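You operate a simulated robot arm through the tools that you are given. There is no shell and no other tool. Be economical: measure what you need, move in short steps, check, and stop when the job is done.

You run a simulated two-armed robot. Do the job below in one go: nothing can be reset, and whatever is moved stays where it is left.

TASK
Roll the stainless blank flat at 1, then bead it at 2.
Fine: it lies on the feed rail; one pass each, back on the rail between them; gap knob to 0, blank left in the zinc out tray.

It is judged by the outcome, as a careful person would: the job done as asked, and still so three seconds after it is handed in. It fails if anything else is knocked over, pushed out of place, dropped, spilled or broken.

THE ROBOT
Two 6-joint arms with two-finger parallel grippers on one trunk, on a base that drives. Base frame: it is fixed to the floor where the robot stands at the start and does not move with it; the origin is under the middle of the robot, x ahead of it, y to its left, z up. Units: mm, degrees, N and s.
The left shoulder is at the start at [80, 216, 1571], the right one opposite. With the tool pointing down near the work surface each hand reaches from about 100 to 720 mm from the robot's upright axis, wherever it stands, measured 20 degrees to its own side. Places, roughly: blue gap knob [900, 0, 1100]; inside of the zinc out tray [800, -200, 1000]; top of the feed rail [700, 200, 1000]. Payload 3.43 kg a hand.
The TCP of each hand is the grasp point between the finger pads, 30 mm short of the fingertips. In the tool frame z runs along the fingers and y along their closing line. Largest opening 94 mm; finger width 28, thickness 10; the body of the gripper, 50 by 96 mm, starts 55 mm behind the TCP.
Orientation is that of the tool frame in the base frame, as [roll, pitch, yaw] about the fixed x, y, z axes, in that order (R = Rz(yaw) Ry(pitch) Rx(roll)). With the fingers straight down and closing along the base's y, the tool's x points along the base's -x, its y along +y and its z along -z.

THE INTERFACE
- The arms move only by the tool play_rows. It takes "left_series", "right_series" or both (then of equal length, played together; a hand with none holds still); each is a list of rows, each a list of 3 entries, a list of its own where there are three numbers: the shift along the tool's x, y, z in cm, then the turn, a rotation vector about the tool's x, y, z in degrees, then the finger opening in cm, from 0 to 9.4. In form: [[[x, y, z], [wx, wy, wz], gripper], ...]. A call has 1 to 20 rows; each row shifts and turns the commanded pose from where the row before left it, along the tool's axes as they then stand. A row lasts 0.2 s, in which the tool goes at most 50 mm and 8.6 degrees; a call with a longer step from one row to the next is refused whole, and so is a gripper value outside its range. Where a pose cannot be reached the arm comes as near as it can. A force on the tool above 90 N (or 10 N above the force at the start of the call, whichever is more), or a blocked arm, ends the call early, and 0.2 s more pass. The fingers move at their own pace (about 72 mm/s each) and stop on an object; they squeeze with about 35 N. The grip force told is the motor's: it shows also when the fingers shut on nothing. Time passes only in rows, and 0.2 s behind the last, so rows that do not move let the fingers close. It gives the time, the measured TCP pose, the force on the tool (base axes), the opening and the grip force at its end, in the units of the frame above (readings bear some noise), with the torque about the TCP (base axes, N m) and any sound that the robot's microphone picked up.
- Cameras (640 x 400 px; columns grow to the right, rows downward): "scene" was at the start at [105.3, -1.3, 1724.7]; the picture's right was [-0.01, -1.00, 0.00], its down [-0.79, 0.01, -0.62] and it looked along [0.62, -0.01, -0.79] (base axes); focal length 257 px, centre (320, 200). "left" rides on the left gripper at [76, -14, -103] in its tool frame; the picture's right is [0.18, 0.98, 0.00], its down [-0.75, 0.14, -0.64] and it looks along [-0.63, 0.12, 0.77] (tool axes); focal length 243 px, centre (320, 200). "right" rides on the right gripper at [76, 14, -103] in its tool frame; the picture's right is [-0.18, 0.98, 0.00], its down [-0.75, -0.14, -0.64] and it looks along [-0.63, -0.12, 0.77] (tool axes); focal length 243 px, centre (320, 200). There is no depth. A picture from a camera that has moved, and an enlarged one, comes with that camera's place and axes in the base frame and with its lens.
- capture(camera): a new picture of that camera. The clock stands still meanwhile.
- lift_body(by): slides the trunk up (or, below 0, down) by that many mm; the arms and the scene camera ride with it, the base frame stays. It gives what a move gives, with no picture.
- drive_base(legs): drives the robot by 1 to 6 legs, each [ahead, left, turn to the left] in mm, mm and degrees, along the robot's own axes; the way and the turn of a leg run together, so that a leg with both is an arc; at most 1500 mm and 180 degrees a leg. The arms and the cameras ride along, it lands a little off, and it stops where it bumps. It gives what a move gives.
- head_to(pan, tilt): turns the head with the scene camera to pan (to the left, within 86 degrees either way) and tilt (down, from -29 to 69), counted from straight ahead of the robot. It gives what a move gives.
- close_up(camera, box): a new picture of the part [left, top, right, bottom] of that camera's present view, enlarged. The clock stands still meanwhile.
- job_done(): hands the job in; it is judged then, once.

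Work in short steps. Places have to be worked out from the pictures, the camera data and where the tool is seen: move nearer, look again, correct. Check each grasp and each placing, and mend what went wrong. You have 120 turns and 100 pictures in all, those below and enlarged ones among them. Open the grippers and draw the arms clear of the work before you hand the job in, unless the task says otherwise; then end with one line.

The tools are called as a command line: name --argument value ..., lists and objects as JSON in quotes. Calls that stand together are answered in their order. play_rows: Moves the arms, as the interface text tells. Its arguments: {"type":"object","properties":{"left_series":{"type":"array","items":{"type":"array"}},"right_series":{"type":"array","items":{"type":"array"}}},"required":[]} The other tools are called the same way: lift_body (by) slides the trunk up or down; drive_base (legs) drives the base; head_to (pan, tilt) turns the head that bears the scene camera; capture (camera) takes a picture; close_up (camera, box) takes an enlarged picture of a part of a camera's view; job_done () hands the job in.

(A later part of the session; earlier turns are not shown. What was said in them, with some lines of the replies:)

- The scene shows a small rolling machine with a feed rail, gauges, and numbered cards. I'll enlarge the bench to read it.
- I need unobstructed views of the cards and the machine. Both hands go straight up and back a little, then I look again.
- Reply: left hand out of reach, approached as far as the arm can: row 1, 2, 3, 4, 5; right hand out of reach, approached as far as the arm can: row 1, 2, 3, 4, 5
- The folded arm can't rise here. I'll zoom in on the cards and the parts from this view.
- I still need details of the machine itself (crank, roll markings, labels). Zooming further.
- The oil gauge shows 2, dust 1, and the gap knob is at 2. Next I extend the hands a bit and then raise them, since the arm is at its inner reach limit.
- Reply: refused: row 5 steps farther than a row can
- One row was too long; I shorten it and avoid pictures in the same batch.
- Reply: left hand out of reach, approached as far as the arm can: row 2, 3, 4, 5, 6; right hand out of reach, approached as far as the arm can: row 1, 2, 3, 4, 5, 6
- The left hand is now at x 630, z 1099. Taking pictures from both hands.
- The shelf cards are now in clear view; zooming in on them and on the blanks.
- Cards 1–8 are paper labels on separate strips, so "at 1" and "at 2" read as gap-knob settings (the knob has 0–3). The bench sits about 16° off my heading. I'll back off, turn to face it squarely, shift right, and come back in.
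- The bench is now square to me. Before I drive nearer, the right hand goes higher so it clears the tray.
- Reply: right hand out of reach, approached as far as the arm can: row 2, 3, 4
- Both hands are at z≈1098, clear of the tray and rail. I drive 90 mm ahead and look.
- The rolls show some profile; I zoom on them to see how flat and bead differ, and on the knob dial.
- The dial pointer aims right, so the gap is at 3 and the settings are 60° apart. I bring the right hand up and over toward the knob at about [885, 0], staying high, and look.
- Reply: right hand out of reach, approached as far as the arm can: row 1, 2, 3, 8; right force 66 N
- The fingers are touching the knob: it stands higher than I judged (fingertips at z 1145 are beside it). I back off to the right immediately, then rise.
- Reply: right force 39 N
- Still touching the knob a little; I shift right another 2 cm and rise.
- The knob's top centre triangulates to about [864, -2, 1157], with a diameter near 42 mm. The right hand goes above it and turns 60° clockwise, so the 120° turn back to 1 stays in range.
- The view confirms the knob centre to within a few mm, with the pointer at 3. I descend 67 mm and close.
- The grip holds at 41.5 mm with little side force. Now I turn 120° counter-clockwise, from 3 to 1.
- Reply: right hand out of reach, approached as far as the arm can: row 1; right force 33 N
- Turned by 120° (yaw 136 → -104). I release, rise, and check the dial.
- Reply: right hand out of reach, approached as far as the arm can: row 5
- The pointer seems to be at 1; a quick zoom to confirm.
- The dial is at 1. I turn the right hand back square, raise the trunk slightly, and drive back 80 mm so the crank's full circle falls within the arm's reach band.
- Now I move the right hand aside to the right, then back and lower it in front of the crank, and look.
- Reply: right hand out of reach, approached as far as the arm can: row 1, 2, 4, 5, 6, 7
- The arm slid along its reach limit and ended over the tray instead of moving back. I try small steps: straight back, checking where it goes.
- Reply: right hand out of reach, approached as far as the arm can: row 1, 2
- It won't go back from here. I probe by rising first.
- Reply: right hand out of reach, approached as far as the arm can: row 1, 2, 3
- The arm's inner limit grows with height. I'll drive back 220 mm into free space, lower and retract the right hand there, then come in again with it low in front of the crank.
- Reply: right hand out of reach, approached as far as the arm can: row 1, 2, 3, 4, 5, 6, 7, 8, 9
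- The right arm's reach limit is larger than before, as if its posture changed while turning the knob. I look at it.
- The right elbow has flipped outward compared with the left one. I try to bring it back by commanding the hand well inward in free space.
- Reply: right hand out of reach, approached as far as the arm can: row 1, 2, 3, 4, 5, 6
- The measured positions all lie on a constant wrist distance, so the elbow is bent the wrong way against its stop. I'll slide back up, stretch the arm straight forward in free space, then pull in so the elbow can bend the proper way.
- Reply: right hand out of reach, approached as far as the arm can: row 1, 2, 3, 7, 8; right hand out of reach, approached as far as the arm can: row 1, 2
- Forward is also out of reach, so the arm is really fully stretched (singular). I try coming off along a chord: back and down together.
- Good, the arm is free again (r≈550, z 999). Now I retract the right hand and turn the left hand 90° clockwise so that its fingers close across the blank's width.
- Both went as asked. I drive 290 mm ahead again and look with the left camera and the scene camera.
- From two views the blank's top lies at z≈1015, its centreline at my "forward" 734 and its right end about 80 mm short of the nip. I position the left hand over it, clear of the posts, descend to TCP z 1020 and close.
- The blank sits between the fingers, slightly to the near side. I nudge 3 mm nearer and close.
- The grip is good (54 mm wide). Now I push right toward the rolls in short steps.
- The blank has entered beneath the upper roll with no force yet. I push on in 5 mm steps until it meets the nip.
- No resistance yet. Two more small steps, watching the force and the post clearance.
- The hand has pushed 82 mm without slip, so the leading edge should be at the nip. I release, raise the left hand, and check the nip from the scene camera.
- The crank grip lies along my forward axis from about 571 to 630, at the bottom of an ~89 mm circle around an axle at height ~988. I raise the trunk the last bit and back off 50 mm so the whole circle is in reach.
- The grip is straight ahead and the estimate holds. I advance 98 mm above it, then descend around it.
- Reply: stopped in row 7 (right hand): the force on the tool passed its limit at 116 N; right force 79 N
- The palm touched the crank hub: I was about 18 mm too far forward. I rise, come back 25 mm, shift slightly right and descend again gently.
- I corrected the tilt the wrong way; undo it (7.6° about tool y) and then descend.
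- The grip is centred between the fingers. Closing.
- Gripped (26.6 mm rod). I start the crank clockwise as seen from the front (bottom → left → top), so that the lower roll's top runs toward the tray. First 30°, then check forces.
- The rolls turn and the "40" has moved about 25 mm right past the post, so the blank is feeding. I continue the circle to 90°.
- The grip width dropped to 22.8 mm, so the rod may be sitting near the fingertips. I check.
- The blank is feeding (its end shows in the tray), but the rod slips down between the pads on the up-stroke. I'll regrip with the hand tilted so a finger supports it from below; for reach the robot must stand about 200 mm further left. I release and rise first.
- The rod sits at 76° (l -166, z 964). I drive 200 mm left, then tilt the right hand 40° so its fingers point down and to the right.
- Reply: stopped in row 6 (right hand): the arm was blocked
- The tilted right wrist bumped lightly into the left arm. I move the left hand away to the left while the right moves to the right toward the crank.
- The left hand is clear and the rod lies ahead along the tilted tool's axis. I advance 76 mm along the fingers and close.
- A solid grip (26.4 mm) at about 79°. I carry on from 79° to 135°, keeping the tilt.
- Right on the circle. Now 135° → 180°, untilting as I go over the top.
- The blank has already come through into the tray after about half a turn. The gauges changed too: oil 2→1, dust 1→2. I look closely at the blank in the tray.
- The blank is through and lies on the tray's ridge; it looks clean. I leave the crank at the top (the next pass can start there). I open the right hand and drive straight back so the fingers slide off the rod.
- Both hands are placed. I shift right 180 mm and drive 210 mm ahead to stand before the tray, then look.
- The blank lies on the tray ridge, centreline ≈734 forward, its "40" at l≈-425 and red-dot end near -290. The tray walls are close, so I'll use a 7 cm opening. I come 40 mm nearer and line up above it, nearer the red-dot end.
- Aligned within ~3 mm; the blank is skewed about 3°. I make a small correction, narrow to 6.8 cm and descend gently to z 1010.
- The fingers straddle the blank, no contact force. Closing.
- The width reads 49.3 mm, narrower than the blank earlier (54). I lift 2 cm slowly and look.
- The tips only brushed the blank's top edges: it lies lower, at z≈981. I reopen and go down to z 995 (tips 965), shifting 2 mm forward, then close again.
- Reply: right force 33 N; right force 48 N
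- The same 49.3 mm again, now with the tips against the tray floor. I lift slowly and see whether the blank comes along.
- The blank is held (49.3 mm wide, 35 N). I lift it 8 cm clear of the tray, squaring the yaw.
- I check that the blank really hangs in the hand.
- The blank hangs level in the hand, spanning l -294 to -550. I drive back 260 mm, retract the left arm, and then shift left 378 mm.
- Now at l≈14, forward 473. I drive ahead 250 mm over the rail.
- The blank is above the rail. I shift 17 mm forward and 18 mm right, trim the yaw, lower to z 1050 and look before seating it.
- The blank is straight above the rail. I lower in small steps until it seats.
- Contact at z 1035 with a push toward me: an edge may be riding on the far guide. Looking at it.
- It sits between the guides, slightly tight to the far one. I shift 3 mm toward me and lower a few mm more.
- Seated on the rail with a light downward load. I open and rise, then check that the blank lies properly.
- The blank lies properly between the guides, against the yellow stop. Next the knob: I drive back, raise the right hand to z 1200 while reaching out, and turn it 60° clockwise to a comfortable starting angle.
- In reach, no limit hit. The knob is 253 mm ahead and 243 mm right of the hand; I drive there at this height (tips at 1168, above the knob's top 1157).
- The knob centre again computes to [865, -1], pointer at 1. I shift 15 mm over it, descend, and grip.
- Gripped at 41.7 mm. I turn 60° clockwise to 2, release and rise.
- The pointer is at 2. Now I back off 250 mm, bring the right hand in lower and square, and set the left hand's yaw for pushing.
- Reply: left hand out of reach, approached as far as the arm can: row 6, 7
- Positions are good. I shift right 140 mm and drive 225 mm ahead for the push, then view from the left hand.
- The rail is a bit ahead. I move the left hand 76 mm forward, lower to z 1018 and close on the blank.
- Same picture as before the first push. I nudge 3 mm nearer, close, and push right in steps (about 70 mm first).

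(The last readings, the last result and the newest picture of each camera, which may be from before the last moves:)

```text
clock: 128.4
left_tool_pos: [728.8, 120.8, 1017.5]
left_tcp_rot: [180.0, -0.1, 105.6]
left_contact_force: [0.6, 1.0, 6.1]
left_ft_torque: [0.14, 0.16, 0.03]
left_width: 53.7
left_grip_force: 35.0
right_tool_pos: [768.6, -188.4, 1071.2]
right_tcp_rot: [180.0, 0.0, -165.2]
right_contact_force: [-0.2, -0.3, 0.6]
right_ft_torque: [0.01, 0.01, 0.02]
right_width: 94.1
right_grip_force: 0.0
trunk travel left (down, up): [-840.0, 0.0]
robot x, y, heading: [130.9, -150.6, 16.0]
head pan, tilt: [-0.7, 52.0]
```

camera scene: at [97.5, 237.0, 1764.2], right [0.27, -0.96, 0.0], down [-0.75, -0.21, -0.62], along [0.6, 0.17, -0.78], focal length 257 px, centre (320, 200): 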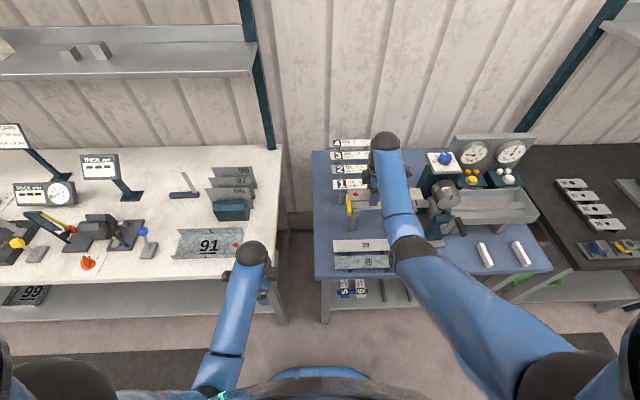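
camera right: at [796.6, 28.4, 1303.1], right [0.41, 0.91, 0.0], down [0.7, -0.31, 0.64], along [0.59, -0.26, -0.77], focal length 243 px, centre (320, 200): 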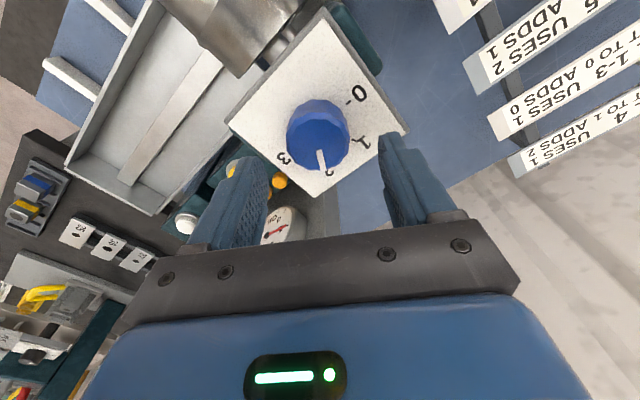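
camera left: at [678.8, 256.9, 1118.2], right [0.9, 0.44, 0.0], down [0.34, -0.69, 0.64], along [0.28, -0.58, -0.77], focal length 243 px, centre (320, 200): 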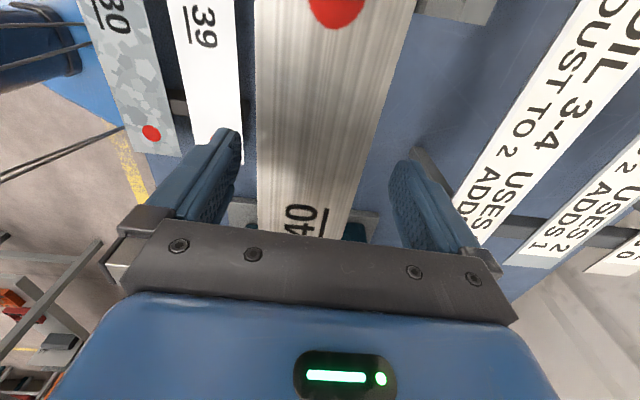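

No resistance, 70 mm in. Another 13 mm to match the first pass, then release and rise.

play_rows --left_series '[[[-0.5, 0, 0], [0, 0, 0], 4.5], [[-0.4, 0, 0], [0, 0, 0], 4.5], [[-0.4, 0, 0], [0, 0, 0], 4.5], [[0, 0, 0], [0, 0, 0], 4.5], [[0, 0, 0], [0, 0, 0], 9.4], [[0, 0, 0], [0, 0, 0], 9.4], [[0, 0, 0], [0, 0, 0], 9.4], [[0, 0, -3], [0, 0, 0], 9.4], [[0, 0, -3], [0, 0, 0], 9.4], [[0, 0, -2], [0, 0, 0], 9.4], [[0, 0, 0], [0, 0, 0], 9.4]]'

close_up --camera "scene" --box '[220, 140, 400, 252]'

```text
clock: 130.8
left_tool_pos: [731.5, 105.5, 1098.6]
left_tcp_rot: [-179.9, 0.0, 105.6]
left_contact_force: [0.5, 0.2, 0.2]
left_ft_torque: [0.01, -0.01, 0.02]
left_width: 94.0
left_grip_force: 0.0
right_tool_pos: [767.8, -188.7, 1071.2]
right_tcp_rot: [-179.9, -0.1, -165.3]
right_contact_force: [0.0, 0.2, 0.1]
right_ft_torque: [-0.01, -0.02, -0.01]
right_width: 94.1
right_grip_force: 0.1
trunk travel left (down, up): [-840.0, 0.0]
robot x, y, heading: [126.7, -147.7, 16.2]
head pan, tilt: [-0.7, 52.0]
```

```text
3.56 times, centred on (310, 196) of scene
camera zoom: at [230.1, -121.2, 1763.6], right [0.27, -0.96, 0.0], down [-0.76, -0.21, -0.62], along [0.59, 0.16, -0.79], focal length 914 px, centre (356, 214)
```

zoom: 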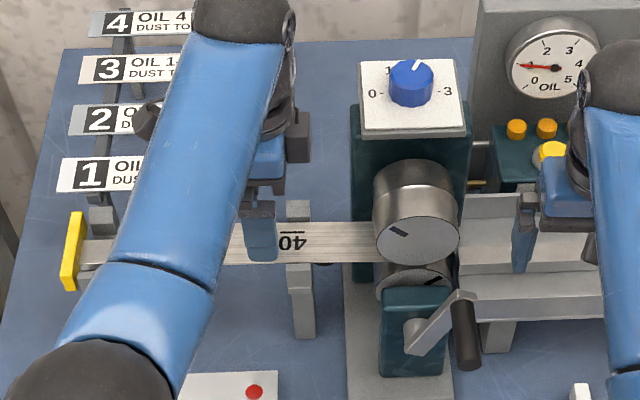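

The crank has drifted ~20° past the top (rod now around l -286, z 1066); the blank is at the nip and gap at 2. I back off 190 mm and set the right hand at the rod's height and line.

drive_base --legs '[[-190, 0, 0]]'

play_rows --right_series '[[[1.5, 2.7, 0.1], [0, 0, -1.2], 9.4], [[1.5, 2.7, 0.1], [0, 0, 0], 9.4], [[1.5, 2.7, 0.1], [0, 0, 0], 9.4], [[1, 2.6, 0.1], [0, 0, 0], 9.4], [[0, 0, 0], [0, 0, 0], 9.4]]'

capture --camera "right"

```text
clock: 132.3
left_tool_pos: [553.9, 55.2, 1096.6]
left_tcp_rot: [-179.7, 0.1, 105.6]
left_contact_force: [-0.2, -0.2, 0.1]
left_ft_torque: [0.01, 0.02, -0.01]
left_width: 93.6
left_grip_force: 0.0
right_tool_pos: [590.5, -239.3, 1068.7]
right_tcp_rot: [-180.0, -0.3, -165.3]
right_contact_force: [0.7, 0.3, -0.6]
right_ft_torque: [-0.02, 0.04, 0.0]
right_width: 94.2
right_grip_force: 0.1
trunk travel left (down, up): [-840.0, 0.0]
robot x, y, heading: [-50.7, -202.4, 15.9]
head pan, tilt: [-0.7, 52.0]
```

```text
clock: 133.5
left_tool_pos: [549.4, 52.9, 1098.4]
left_tcp_rot: [-179.9, -0.1, 105.7]
left_contact_force: [-0.2, 0.5, -0.5]
left_ft_torque: [0.0, -0.01, 0.0]
left_width: 94.2
left_grip_force: 0.0
right_tool_pos: [505.0, -153.9, 1068.8]
right_tcp_rot: [180.0, 0.0, -164.2]
right_contact_force: [0.5, -0.3, -0.2]
right_ft_torque: [-0.05, 0.01, 0.02]
right_width: 94.4
right_grip_force: 0.1
trunk travel left (down, up): [-840.0, 0.0]
robot x, y, heading: [-53.7, -204.3, 15.8]
head pan, tilt: [-0.7, 52.0]
```

```text
16 pictures are left
camera right: at [426.0, -162.9, 1171.2], right [-0.09, 1.0, 0.0], down [0.76, 0.07, 0.64], along [0.64, 0.06, -0.77], focal length 243 px, centre (320, 200)
```

right: 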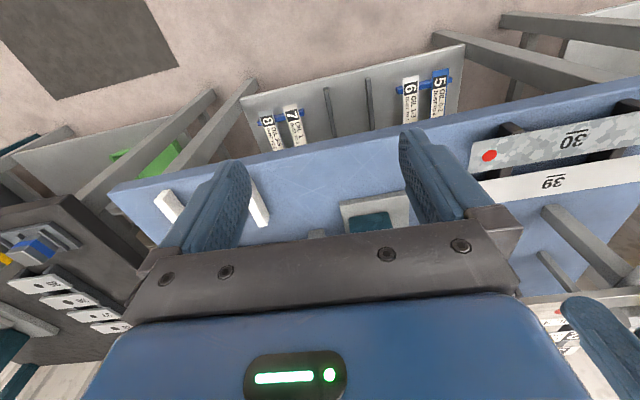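

Lined up (l -287, z 1069). I drive 142 mm ahead so the open fingers slide over the rod, then check.

drive_base --legs '[[142, 0, 0]]'

capture --camera "right"

```text
clock: 134.9
left_tool_pos: [683.6, 90.4, 1102.2]
left_tcp_rot: [179.8, 0.0, 105.5]
left_contact_force: [1.0, -0.9, 0.7]
left_ft_torque: [0.03, -0.01, -0.01]
left_width: 94.1
left_grip_force: 0.0
right_tool_pos: [638.8, -115.4, 1071.2]
right_tcp_rot: [-180.0, 0.2, -164.1]
right_contact_force: [0.0, -0.6, 0.2]
right_ft_torque: [-0.01, 0.01, -0.01]
right_width: 94.1
right_grip_force: 0.1
trunk travel left (down, up): [-840.0, 0.0]
robot x, y, heading: [77.9, -164.4, 16.0]
head pan, tilt: [-0.7, 52.0]
```

```text
15 pictures are left
camera right: at [559.7, -124.2, 1173.1], right [-0.09, 1.0, 0.0], down [0.76, 0.07, 0.64], along [0.64, 0.06, -0.76], focal length 243 px, centre (320, 200)
```

right: 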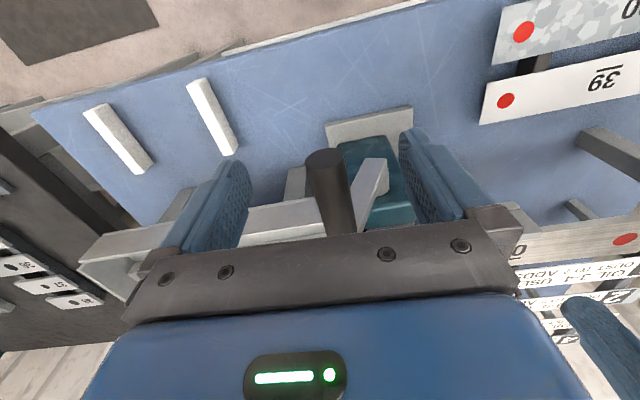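

The rod is centred between the fingers. I lower 10 mm, close on it, and start the down-stroke 203° → 245°, tilting the hand as I go.

play_rows --right_series '[[[0, 0.2, 0.9], [0, 0, 0], 9.4], [[0, 0, 0], [0, 0, 0], 1], [[0, 0, 0], [0, 0, 0], 1], [[0, 0, 0], [0, 0, 0], 1], [[0, 0, 0], [0, 0, 0], 1], [[0, 0, 0], [0, 0, 0], 1]]'

play_rows --right_series '[[[0, -0.951, 0.474], [-6.5, 0, 0], 1], [[0, -0.946, 0.482], [-6.5, 0, 0], 1], [[0, -0.943, 0.49], [-6.5, 0, 0], 1], [[0, -0.937, 0.499], [-6.5, 0, 0], 1], [[0, -0.934, 0.507], [-6.5, 0, 0], 1], [[0, -0.93, 0.516], [-6.5, 0, 0], 1]]'

```text
clock: 136.3
left_tool_pos: [685.9, 92.6, 1099.3]
left_tcp_rot: [179.9, 0.1, 105.6]
left_contact_force: [-0.2, 0.3, 0.6]
left_ft_torque: [0.02, 0.0, -0.01]
left_width: 94.1
left_grip_force: 0.0
right_tool_pos: [640.7, -113.1, 1058.0]
right_tcp_rot: [180.0, 0.0, -164.0]
right_contact_force: [-5.1, -3.0, 1.7]
right_ft_torque: [-0.26, 0.67, 1.16]
right_width: 26.8
right_grip_force: 44.9
trunk travel left (down, up): [-840.0, 0.0]
robot x, y, heading: [80.6, -159.8, 15.9]
head pan, tilt: [-0.7, 52.0]
```

```text
clock: 137.7
left_tool_pos: [688.1, 93.4, 1099.2]
left_tcp_rot: [-179.9, 0.0, 105.6]
left_contact_force: [0.1, -0.6, 1.3]
left_ft_torque: [0.0, 0.02, 0.0]
left_width: 94.1
left_grip_force: 0.1
right_tool_pos: [654.2, -155.0, 1016.1]
right_tcp_rot: [140.9, 0.0, -164.2]
right_contact_force: [2.4, 3.3, -1.4]
right_ft_torque: [0.12, -0.22, 0.72]
right_width: 26.5
right_grip_force: 44.9
trunk travel left (down, up): [-840.0, 0.0]
robot x, y, heading: [85.8, -159.7, 16.1]
head pan, tilt: [-0.7, 52.0]
```

Tracking well (26.5 mm, low force). Continuing 247° → 296° with the tilt held.

play_rows --right_series '[[[0, -0.906, 0.555], [0, 0, 0], 1], [[0, -0.831, 0.661], [0, 0, 0], 1], [[0, -0.744, 0.757], [0, 0, 0], 1], [[0, -0.646, 0.843], [0, 0, 0], 1], [[0, -0.538, 0.915], [0, 0, 0], 1], [[0, -0.423, 0.975], [0, 0, 0], 1], [[0, -0.302, 1.017], [0, 0, 0], 1]]'

close_up --camera "scene" --box '[230, 120, 450, 258]'

```text
clock: 139.3
left_tool_pos: [687.0, 93.1, 1098.0]
left_tcp_rot: [-179.8, 0.0, 105.6]
left_contact_force: [0.5, -0.5, -0.3]
left_ft_torque: [0.01, -0.01, -0.01]
left_width: 94.0
left_grip_force: 0.0
right_tool_pos: [651.7, -153.5, 944.0]
right_tcp_rot: [140.9, -0.1, -164.0]
right_contact_force: [3.9, 0.0, 1.4]
right_ft_torque: [0.13, -0.23, 0.66]
right_width: 22.4
right_grip_force: 44.9
trunk travel left (down, up): [-840.0, 0.0]
robot x, y, heading: [81.0, -161.3, 16.0]
head pan, tilt: [-0.7, 52.0]
```

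```text
2.90 times, centred on (340, 189) of scene
camera zoom: at [185.8, -133.8, 1763.6], right [0.27, -0.96, 0.0], down [-0.76, -0.21, -0.62], along [0.59, 0.16, -0.79], focal length 745 px, centre (262, 232)
```

zoom: 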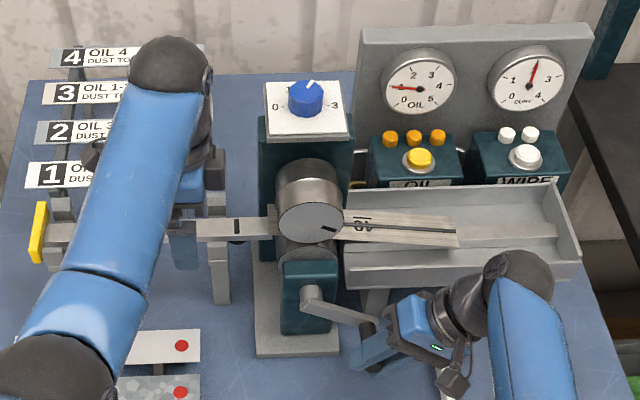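

The blank is coming out with a bead along its centre. The rod has slid toward the fingertips (22.4 mm), so I look before continuing.

capture --camera "right"

```text
13 pictures are left
camera right: at [592.1, -227.2, 1032.3], right [-0.03, 0.78, 0.62], down [0.87, -0.29, 0.41], along [0.5, 0.55, -0.67], focal length 243 px, centre (320, 200)
```

right: 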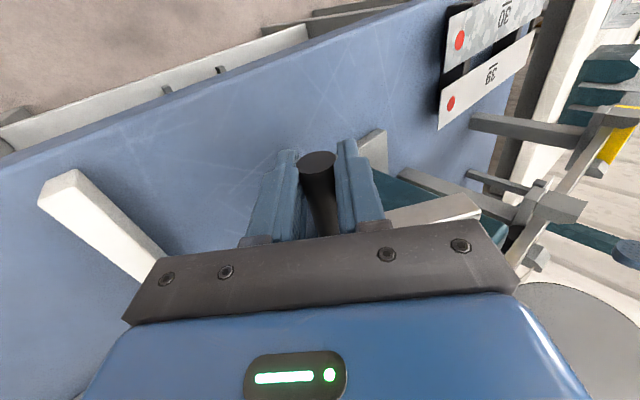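

The rod sits about 15 mm toward the tips. I open slightly, advance 15 mm along the fingers and regrip.

play_rows --right_series '[[[0, 0, 0], [0, 0, 0], 3.6], [[0, 0, 0.8], [0, 0, 0], 3.6], [[0, 0, 0.8], [0, 0, 0], 3.6], [[0, 0, 0], [0, 0, 0], 1], [[0, 0, 0], [0, 0, 0], 1], [[0, 0, 0], [0, 0, 0], 1]]'

```text
clock: 140.7
left_tool_pos: [687.0, 92.4, 1098.3]
left_tcp_rot: [-180.0, 0.0, 105.6]
left_contact_force: [0.5, 0.1, -0.2]
left_ft_torque: [0.02, 0.0, 0.01]
left_width: 93.9
left_grip_force: 0.0
right_tool_pos: [650.7, -144.7, 932.6]
right_tcp_rot: [141.0, -0.1, -164.1]
right_contact_force: [-0.5, 1.2, -0.7]
right_ft_torque: [0.09, -0.58, 1.02]
right_width: 26.6
right_grip_force: 44.9
trunk travel left (down, up): [-840.0, 0.0]
robot x, y, heading: [84.5, -157.7, 16.6]
head pan, tilt: [-0.7, 52.0]
```

Regripped (26.6 mm) at about 308°. I carry on to the bottom, untilting on the way.

play_rows --right_series '[[[0, 0.038, 0.974], [4.9, 0, 0], 1], [[0, 0.231, 0.947], [4.9, 0, 0], 1], [[0, 0.413, 0.884], [4.9, 0, 0], 1], [[0, 0.579, 0.785], [4.9, 0, 0], 1], [[0, 0.724, 0.655], [4.9, 0, 0], 1], [[0, 0.838, 0.498], [4.9, 0, 0], 1], [[0, 0.92, 0.323], [4.9, 0, 0], 1], [[0, 0.966, 0.135], [4.7, 0, 0], 1], [[0, 0, 0], [0, 0, 0], 1]]'

close_up --camera "scene" --box '[230, 120, 450, 258]'

```text
clock: 142.7
left_tool_pos: [683.5, 91.6, 1102.9]
left_tcp_rot: [179.9, 0.0, 105.7]
left_contact_force: [0.2, -0.3, 0.8]
left_ft_torque: [0.0, -0.02, -0.02]
left_width: 94.1
left_grip_force: 0.1
right_tool_pos: [627.1, -79.0, 900.0]
right_tcp_rot: [179.9, -0.1, -164.0]
right_contact_force: [-24.6, -7.0, -0.7]
right_ft_torque: [-0.04, 0.29, 0.2]
right_width: 25.3
right_grip_force: 45.2
trunk travel left (down, up): [-840.0, 0.0]
robot x, y, heading: [84.3, -164.1, 16.1]
head pan, tilt: [-0.7, 52.0]
```

```text
2.90 times, centred on (340, 189) of scene
camera zoom: at [179.3, -135.8, 1764.3], right [0.27, -0.96, 0.0], down [-0.76, -0.21, -0.62], along [0.6, 0.17, -0.79], focal length 745 px, centre (262, 232)
```

zoom: 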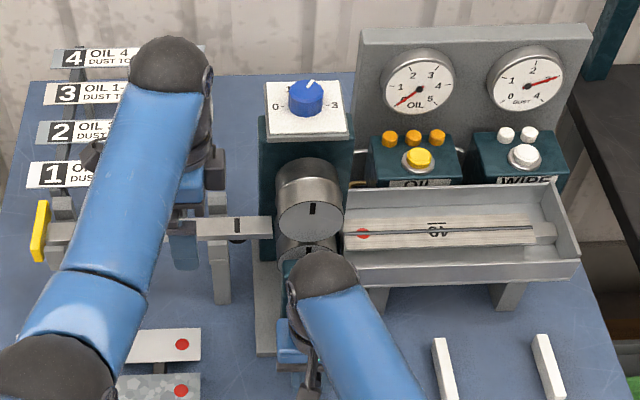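

The second pass is done: the beaded blank lies in the tray (oil 0, dust 3). I open the right hand and back straight off the rod.

play_rows --right_series '[[[0, 0, 0], [0, 0, 0], 9.4], [[0, 0, 0], [0, 0, 0], 9.4], [[0, 0, 0], [0, 0, 0], 9.4]]'

drive_base --legs '[[-220, 0, 0]]'

play_rows --right_series '[[[0, 0, -4], [0, 0, 0], 9.4], [[0, 0, -4], [0, 0, 0], 9.4], [[0, 0, -3], [0, 0, 0], 9.4], [[-3, 0, -2], [0, 0, 0], 9.4], [[-3, 0, -2.5], [0, 0, 0], 9.4], [[-3, 0, -2.5], [0, 0, 0], 9.4], [[-3, 0, -2.5], [0, 0, 0], 9.4], [[-2.5, 0, -2.5], [0, 0, 0], 9.4], [[-1.5, 0, -3], [0, 0, 0], 9.4], [[-1, 0, -3.5], [0, 0, 0], 9.4], [[0, 0, 0], [0, 0, 8.5], 9], [[0, 0, 0], [0, 0, 8.5], 9], [[0, 0, 0], [0, 0, 8.5], 9], [[0, 0, 0], [0, 0, 8.5], 9], [[0, 0, 0], [0, 0, 8.5], 9], [[0, 0, 0], [0, 0, 8.5], 9], [[0, 0, 0], [0, 0, 8.5], 9], [[0, 0, 0], [0, 0, 0], 9]]'

```text
clock: 143.5
left_tool_pos: [686.7, 93.6, 1098.6]
left_tcp_rot: [-179.9, 0.0, 105.6]
left_contact_force: [-0.4, 0.2, 0.8]
left_ft_torque: [0.01, -0.02, -0.01]
left_width: 93.8
left_grip_force: 0.0
right_tool_pos: [631.9, -78.9, 899.1]
right_tcp_rot: [-180.0, 0.0, -164.1]
right_contact_force: [-4.2, -0.4, 1.8]
right_ft_torque: [0.03, -0.36, 0.14]
right_width: 94.1
right_grip_force: 0.2
trunk travel left (down, up): [-840.0, 0.0]
robot x, y, heading: [83.1, -163.2, 16.2]
head pan, tilt: [-0.7, 52.0]
```

```text
clock: 145.2
left_tool_pos: [480.2, 36.3, 1096.7]
left_tcp_rot: [-179.5, 0.1, 105.8]
left_contact_force: [0.6, -0.2, -0.1]
left_ft_torque: [-0.02, 0.01, 0.0]
left_width: 94.0
left_grip_force: 0.0
right_tool_pos: [425.0, -136.8, 896.2]
right_tcp_rot: [-180.0, -0.2, -163.9]
right_contact_force: [0.1, 0.4, -0.6]
right_ft_torque: [-0.02, 0.0, -0.01]
right_width: 94.2
right_grip_force: 0.1
trunk travel left (down, up): [-840.0, 0.0]
robot x, y, heading: [-128.4, -224.7, 16.0]
head pan, tilt: [-0.7, 52.0]
```

```text
clock: 149.0
left_tool_pos: [476.2, 33.4, 1099.4]
left_tcp_rot: [-179.8, 0.0, 105.7]
left_contact_force: [-0.6, 0.3, -0.4]
left_ft_torque: [-0.02, 0.01, 0.0]
left_width: 94.0
left_grip_force: 0.1
right_tool_pos: [585.3, -91.2, 1192.7]
right_tcp_rot: [-179.9, 0.0, 136.5]
right_contact_force: [0.7, 0.4, 0.9]
right_ft_torque: [0.03, -0.03, 0.01]
right_width: 89.8
right_grip_force: 0.1
trunk travel left (down, up): [-840.0, 0.0]
robot x, y, heading: [-126.6, -224.2, 16.0]
head pan, tilt: [-0.7, 52.0]
```

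No reach problem. The knob lies 294 mm ahead and 9 mm left of the hand. I rise 1 cm, drive in and look.

play_rows --right_series '[[[0, 0, -1.0], [0, 0, 0], 9], [[0, 0, 0], [0, 0, 0], 9]]'

drive_base --legs '[[280, 9, 0]]'

capture --camera "right"

```text
clock: 149.6
left_tool_pos: [475.4, 34.4, 1097.9]
left_tcp_rot: [-180.0, 0.0, 105.8]
left_contact_force: [0.6, 0.0, 0.2]
left_ft_torque: [-0.01, 0.01, -0.03]
left_width: 94.0
left_grip_force: 0.1
right_tool_pos: [584.2, -90.8, 1202.9]
right_tcp_rot: [-180.0, -0.1, 136.6]
right_contact_force: [-1.4, 0.1, -0.4]
right_ft_torque: [-0.02, 0.02, 0.01]
right_width: 90.1
right_grip_force: 0.1
trunk travel left (down, up): [-840.0, 0.0]
robot x, y, heading: [-125.5, -226.1, 16.2]
head pan, tilt: [-0.7, 52.0]
```

```text
clock: 151.5
left_tool_pos: [738.0, 116.1, 1101.0]
left_tcp_rot: [179.8, 0.1, 105.5]
left_contact_force: [-0.2, 0.8, 1.2]
left_ft_torque: [0.05, -0.01, 0.03]
left_width: 94.0
left_grip_force: 0.0
right_tool_pos: [845.1, -8.4, 1206.2]
right_tcp_rot: [179.7, 0.1, 136.3]
right_contact_force: [0.1, -0.4, 0.7]
right_ft_torque: [0.0, 0.0, 0.01]
right_width: 90.0
right_grip_force: 0.1
trunk travel left (down, up): [-840.0, 0.0]
robot x, y, heading: [134.3, -138.5, 16.0]
head pan, tilt: [-0.7, 52.0]
```

```text
11 pictures are left
camera right: at [798.6, 51.5, 1308.5], right [0.81, 0.58, 0.0], down [0.45, -0.62, 0.64], along [0.38, -0.52, -0.77], focal length 243 px, centre (320, 200)
```

right: 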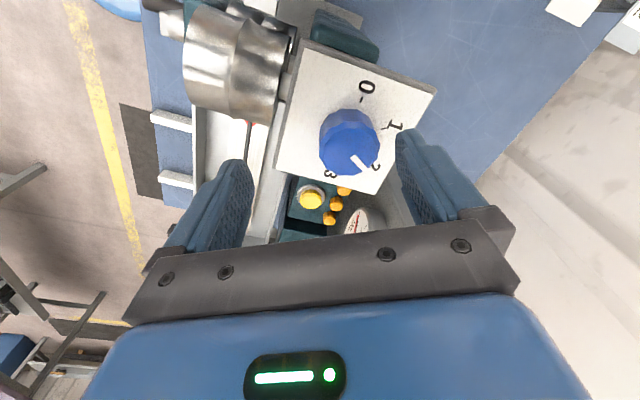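

The pointer is at 2 and the knob is about 20 mm ahead of the hand. I shift over it, descend and grip.

play_rows --right_series '[[[-0.9, 1.65, 0], [0, 0, 0], 7], [[0, 0, 0], [0, 0, 0], 7], [[0, 0, 1.5], [0, 0, 0], 7], [[0, 0, 1.5], [0, 0, 0], 7], [[0, 0, 0.7], [0, 0, 0], 7], [[0, 0, 0], [0, 0, 0], 3], [[0, 0, 0], [0, 0, 0], 3], [[0, 0, 0], [0, 0, 0], 3], [[0, 0, 0], [0, 0, 0], 3]]'

```text
clock: 153.5
left_tool_pos: [743.0, 119.2, 1097.7]
left_tcp_rot: [-179.8, 0.1, 105.5]
left_contact_force: [0.0, 0.4, -0.4]
left_ft_torque: [-0.02, -0.03, 0.01]
left_width: 93.9
left_grip_force: 0.1
right_tool_pos: [866.5, -2.5, 1165.9]
right_tcp_rot: [-179.9, 0.0, 136.4]
right_contact_force: [6.5, 5.6, 3.6]
right_ft_torque: [0.02, 0.59, -0.04]
right_width: 41.6
right_grip_force: 45.1
right hand out of reach, approached as far as the arm can: row 4
trunk travel left (down, up): [-840.0, 0.0]
robot x, y, heading: [135.8, -137.2, 15.5]
head pan, tilt: [-0.7, 52.0]
```

Gripped (41.6 mm). Turning 120° counter-clockwise from 2 to 0.

play_rows --right_series '[[[0, 0, 0], [0, 0, -8], 3], [[0, 0, 0], [0, 0, -8], 3], [[0, 0, 0], [0, 0, -8], 3], [[0, 0, 0], [0, 0, -8], 3], [[0, 0, 0], [0, 0, -8], 3], [[0, 0, 0], [0, 0, -8], 3], [[0, 0, 0], [0, 0, -8], 3], [[0, 0, 0], [0, 0, -8], 3], [[0, 0, 0], [0, 0, -8], 3], [[0, 0, 0], [0, 0, -8], 3], [[0, 0, 0], [0, 0, -8], 3], [[0, 0, 0], [0, 0, -8], 3], [[0, 0, 0], [0, 0, -8], 3], [[0, 0, 0], [0, 0, -8], 3], [[0, 0, 0], [0, 0, -8], 3], [[0, 0, 0], [0, 0, 0], 3]]'

play_rows --right_series '[[[0, 0, 0], [0, 0, 0], 7], [[0, 0, 0], [0, 0, 0], 7], [[0, 0, 0], [0, 0, 0], 7], [[0, 0, -1.5], [0, 0, 0], 7], [[0, 0, -2.2], [0, 0, 0], 7], [[0, 0, 0], [0, 0, 0], 7]]'

capture --camera "right"

```text
clock: 156.9
left_tool_pos: [742.8, 120.2, 1097.6]
left_tcp_rot: [-179.8, 0.3, 105.6]
left_contact_force: [-0.8, -0.9, -0.2]
left_ft_torque: [-0.01, 0.0, 0.02]
left_width: 93.9
left_grip_force: 0.0
right_tool_pos: [864.7, -0.4, 1166.5]
right_tcp_rot: [-179.9, -0.1, -103.4]
right_contact_force: [6.6, 17.1, 3.0]
right_ft_torque: [0.6, -0.83, -0.36]
right_width: 41.7
right_grip_force: 45.2
trunk travel left (down, up): [-840.0, 0.0]
robot x, y, heading: [139.1, -137.5, 16.1]
head pan, tilt: [-0.7, 52.0]
```

```text
clock: 158.3
left_tool_pos: [741.5, 117.1, 1097.9]
left_tcp_rot: [-179.9, 0.0, 105.6]
left_contact_force: [-0.4, -0.6, -0.5]
left_ft_torque: [0.03, -0.01, -0.01]
left_width: 94.1
left_grip_force: 0.1
right_tool_pos: [863.5, -3.9, 1203.2]
right_tcp_rot: [179.9, 0.0, -103.7]
right_contact_force: [0.3, 0.1, 0.0]
right_ft_torque: [0.01, -0.01, 0.03]
right_width: 70.2
right_grip_force: 0.0
trunk travel left (down, up): [-840.0, 0.0]
robot x, y, heading: [141.6, -136.7, 16.3]
head pan, tilt: [-0.7, 52.0]
```

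```text
10 pictures are left
camera right: at [830.5, -75.9, 1305.6], right [-0.91, 0.41, 0.0], down [0.32, 0.7, 0.64], along [0.26, 0.58, -0.77], focal length 243 px, centre (320, 200)
```

right: 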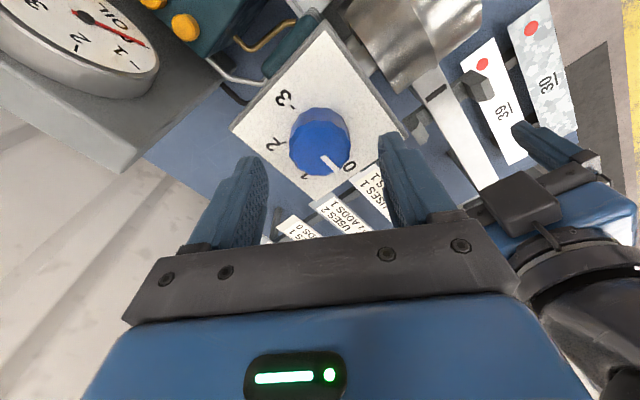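

The pointer looks to be at 0; confirm by zoom.

close_up --camera "right" --box '[255, 70, 385, 200]'

```text
3.08 times, centred on (320, 135) of right
camera zoom: at [830.5, -75.9, 1305.6], right [-0.91, 0.41, 0.0], down [0.32, 0.7, 0.64], along [0.26, 0.58, -0.77], focal length 746 px, centre (320, 400)
```

zoom: 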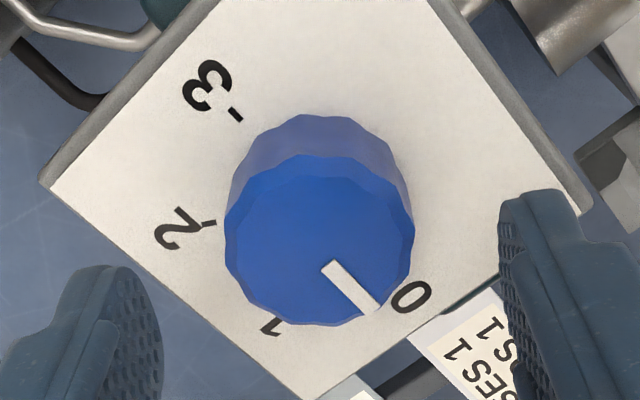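

The pointer lies exactly on the 0 line. I back the robot off with both hands clear and check the tray.

drive_base --legs '[[-300, 0, 0]]'

capture --camera "scene"

close_up --camera "scene" --box '[300, 80, 440, 170]'

```text
clock: 160.4
left_tool_pos: [454.5, 37.2, 1096.7]
left_tcp_rot: [-179.7, 0.1, 105.8]
left_contact_force: [0.6, 0.3, -0.7]
left_ft_torque: [-0.03, 0.03, -0.01]
left_width: 94.2
left_grip_force: 0.1
right_tool_pos: [577.4, -83.5, 1199.9]
right_tcp_rot: [179.7, 0.0, -103.4]
right_contact_force: [0.8, 0.6, -0.3]
right_ft_torque: [-0.03, 0.02, 0.0]
right_width: 70.1
right_grip_force: 0.1
trunk travel left (down, up): [-840.0, 0.0]
robot x, y, heading: [-150.3, -223.9, 16.4]
head pan, tilt: [-0.7, 52.0]
```

```text
8 pictures are left
camera scene: at [-44.6, -191.1, 1763.2], right [0.27, -0.96, 0.0], down [-0.76, -0.21, -0.61], along [0.59, 0.17, -0.79], focal length 257 px, centre (320, 200)
```

scene: 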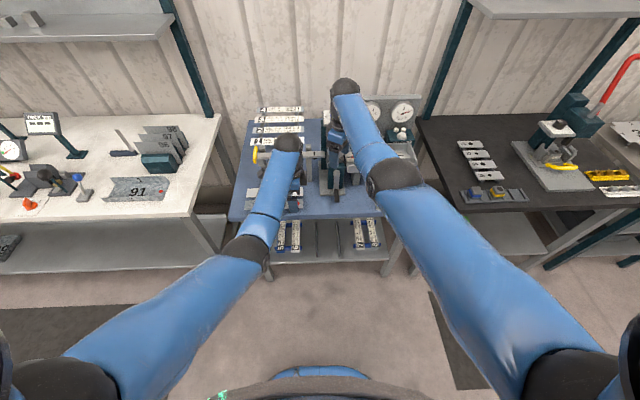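

```text
4.44 times, centred on (370, 125) of scene
camera zoom: at [-44.6, -191.1, 1763.2], right [0.27, -0.96, 0.0], down [-0.76, -0.21, -0.61], along [0.59, 0.17, -0.79], focal length 1142 px, centre (98, 533)
```

zoom: 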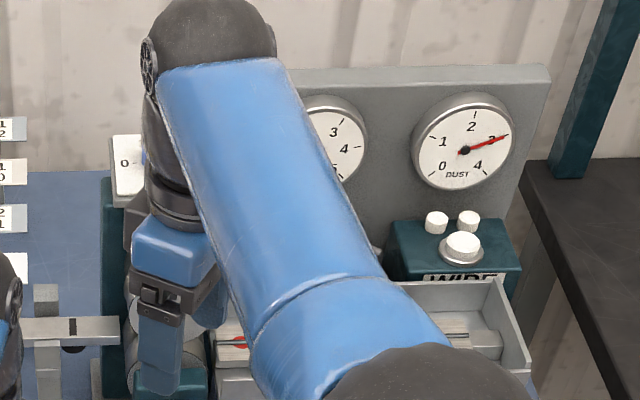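

I back off further for an unobstructed look at the tray.

drive_base --legs '[[-200, -250, 0]]'

close_up --camera "scene" --box '[200, 70, 400, 195]'

```text
clock: 162.5
left_tool_pos: [330.7, -251.1, 1096.2]
left_tcp_rot: [-179.7, 0.1, 106.1]
left_contact_force: [-0.1, 0.8, -0.3]
left_ft_torque: [-0.01, 0.0, 0.01]
left_width: 93.8
left_grip_force: 0.1
right_tool_pos: [453.6, -373.3, 1202.1]
right_tcp_rot: [179.9, -0.2, -103.1]
right_contact_force: [-0.1, -0.2, -0.8]
right_ft_torque: [-0.02, 0.01, 0.01]
right_width: 70.2
right_grip_force: 0.1
trunk travel left (down, up): [-840.0, 0.0]
robot x, y, heading: [-270.4, -514.2, 16.6]
head pan, tilt: [-0.7, 52.0]
```

```text
3.20 times, centred on (300, 132) of scene
camera zoom: at [-168.1, -482.1, 1763.4], right [0.27, -0.96, 0.0], down [-0.76, -0.22, -0.61], along [0.59, 0.17, -0.79], focal length 822 px, centre (384, 416)
```

zoom: 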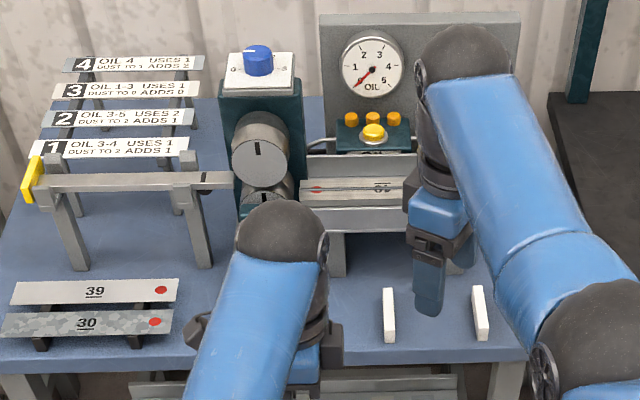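

The beaded blank lies in the zinc tray clear of the rolls. The knob is at 0, both grippers are open and clear, and everything else is in place.

job_done

```text
The job is handed in.
```

I rolled the stainless blank (40) flat at gap 1, returned it to the feed rail, and beaded it at gap 2. It now lies in the zinc out tray with the gap knob at 0; I took 1 and 2 as knob settings, left the oil and dust untouched, and they now read 0 and 3.
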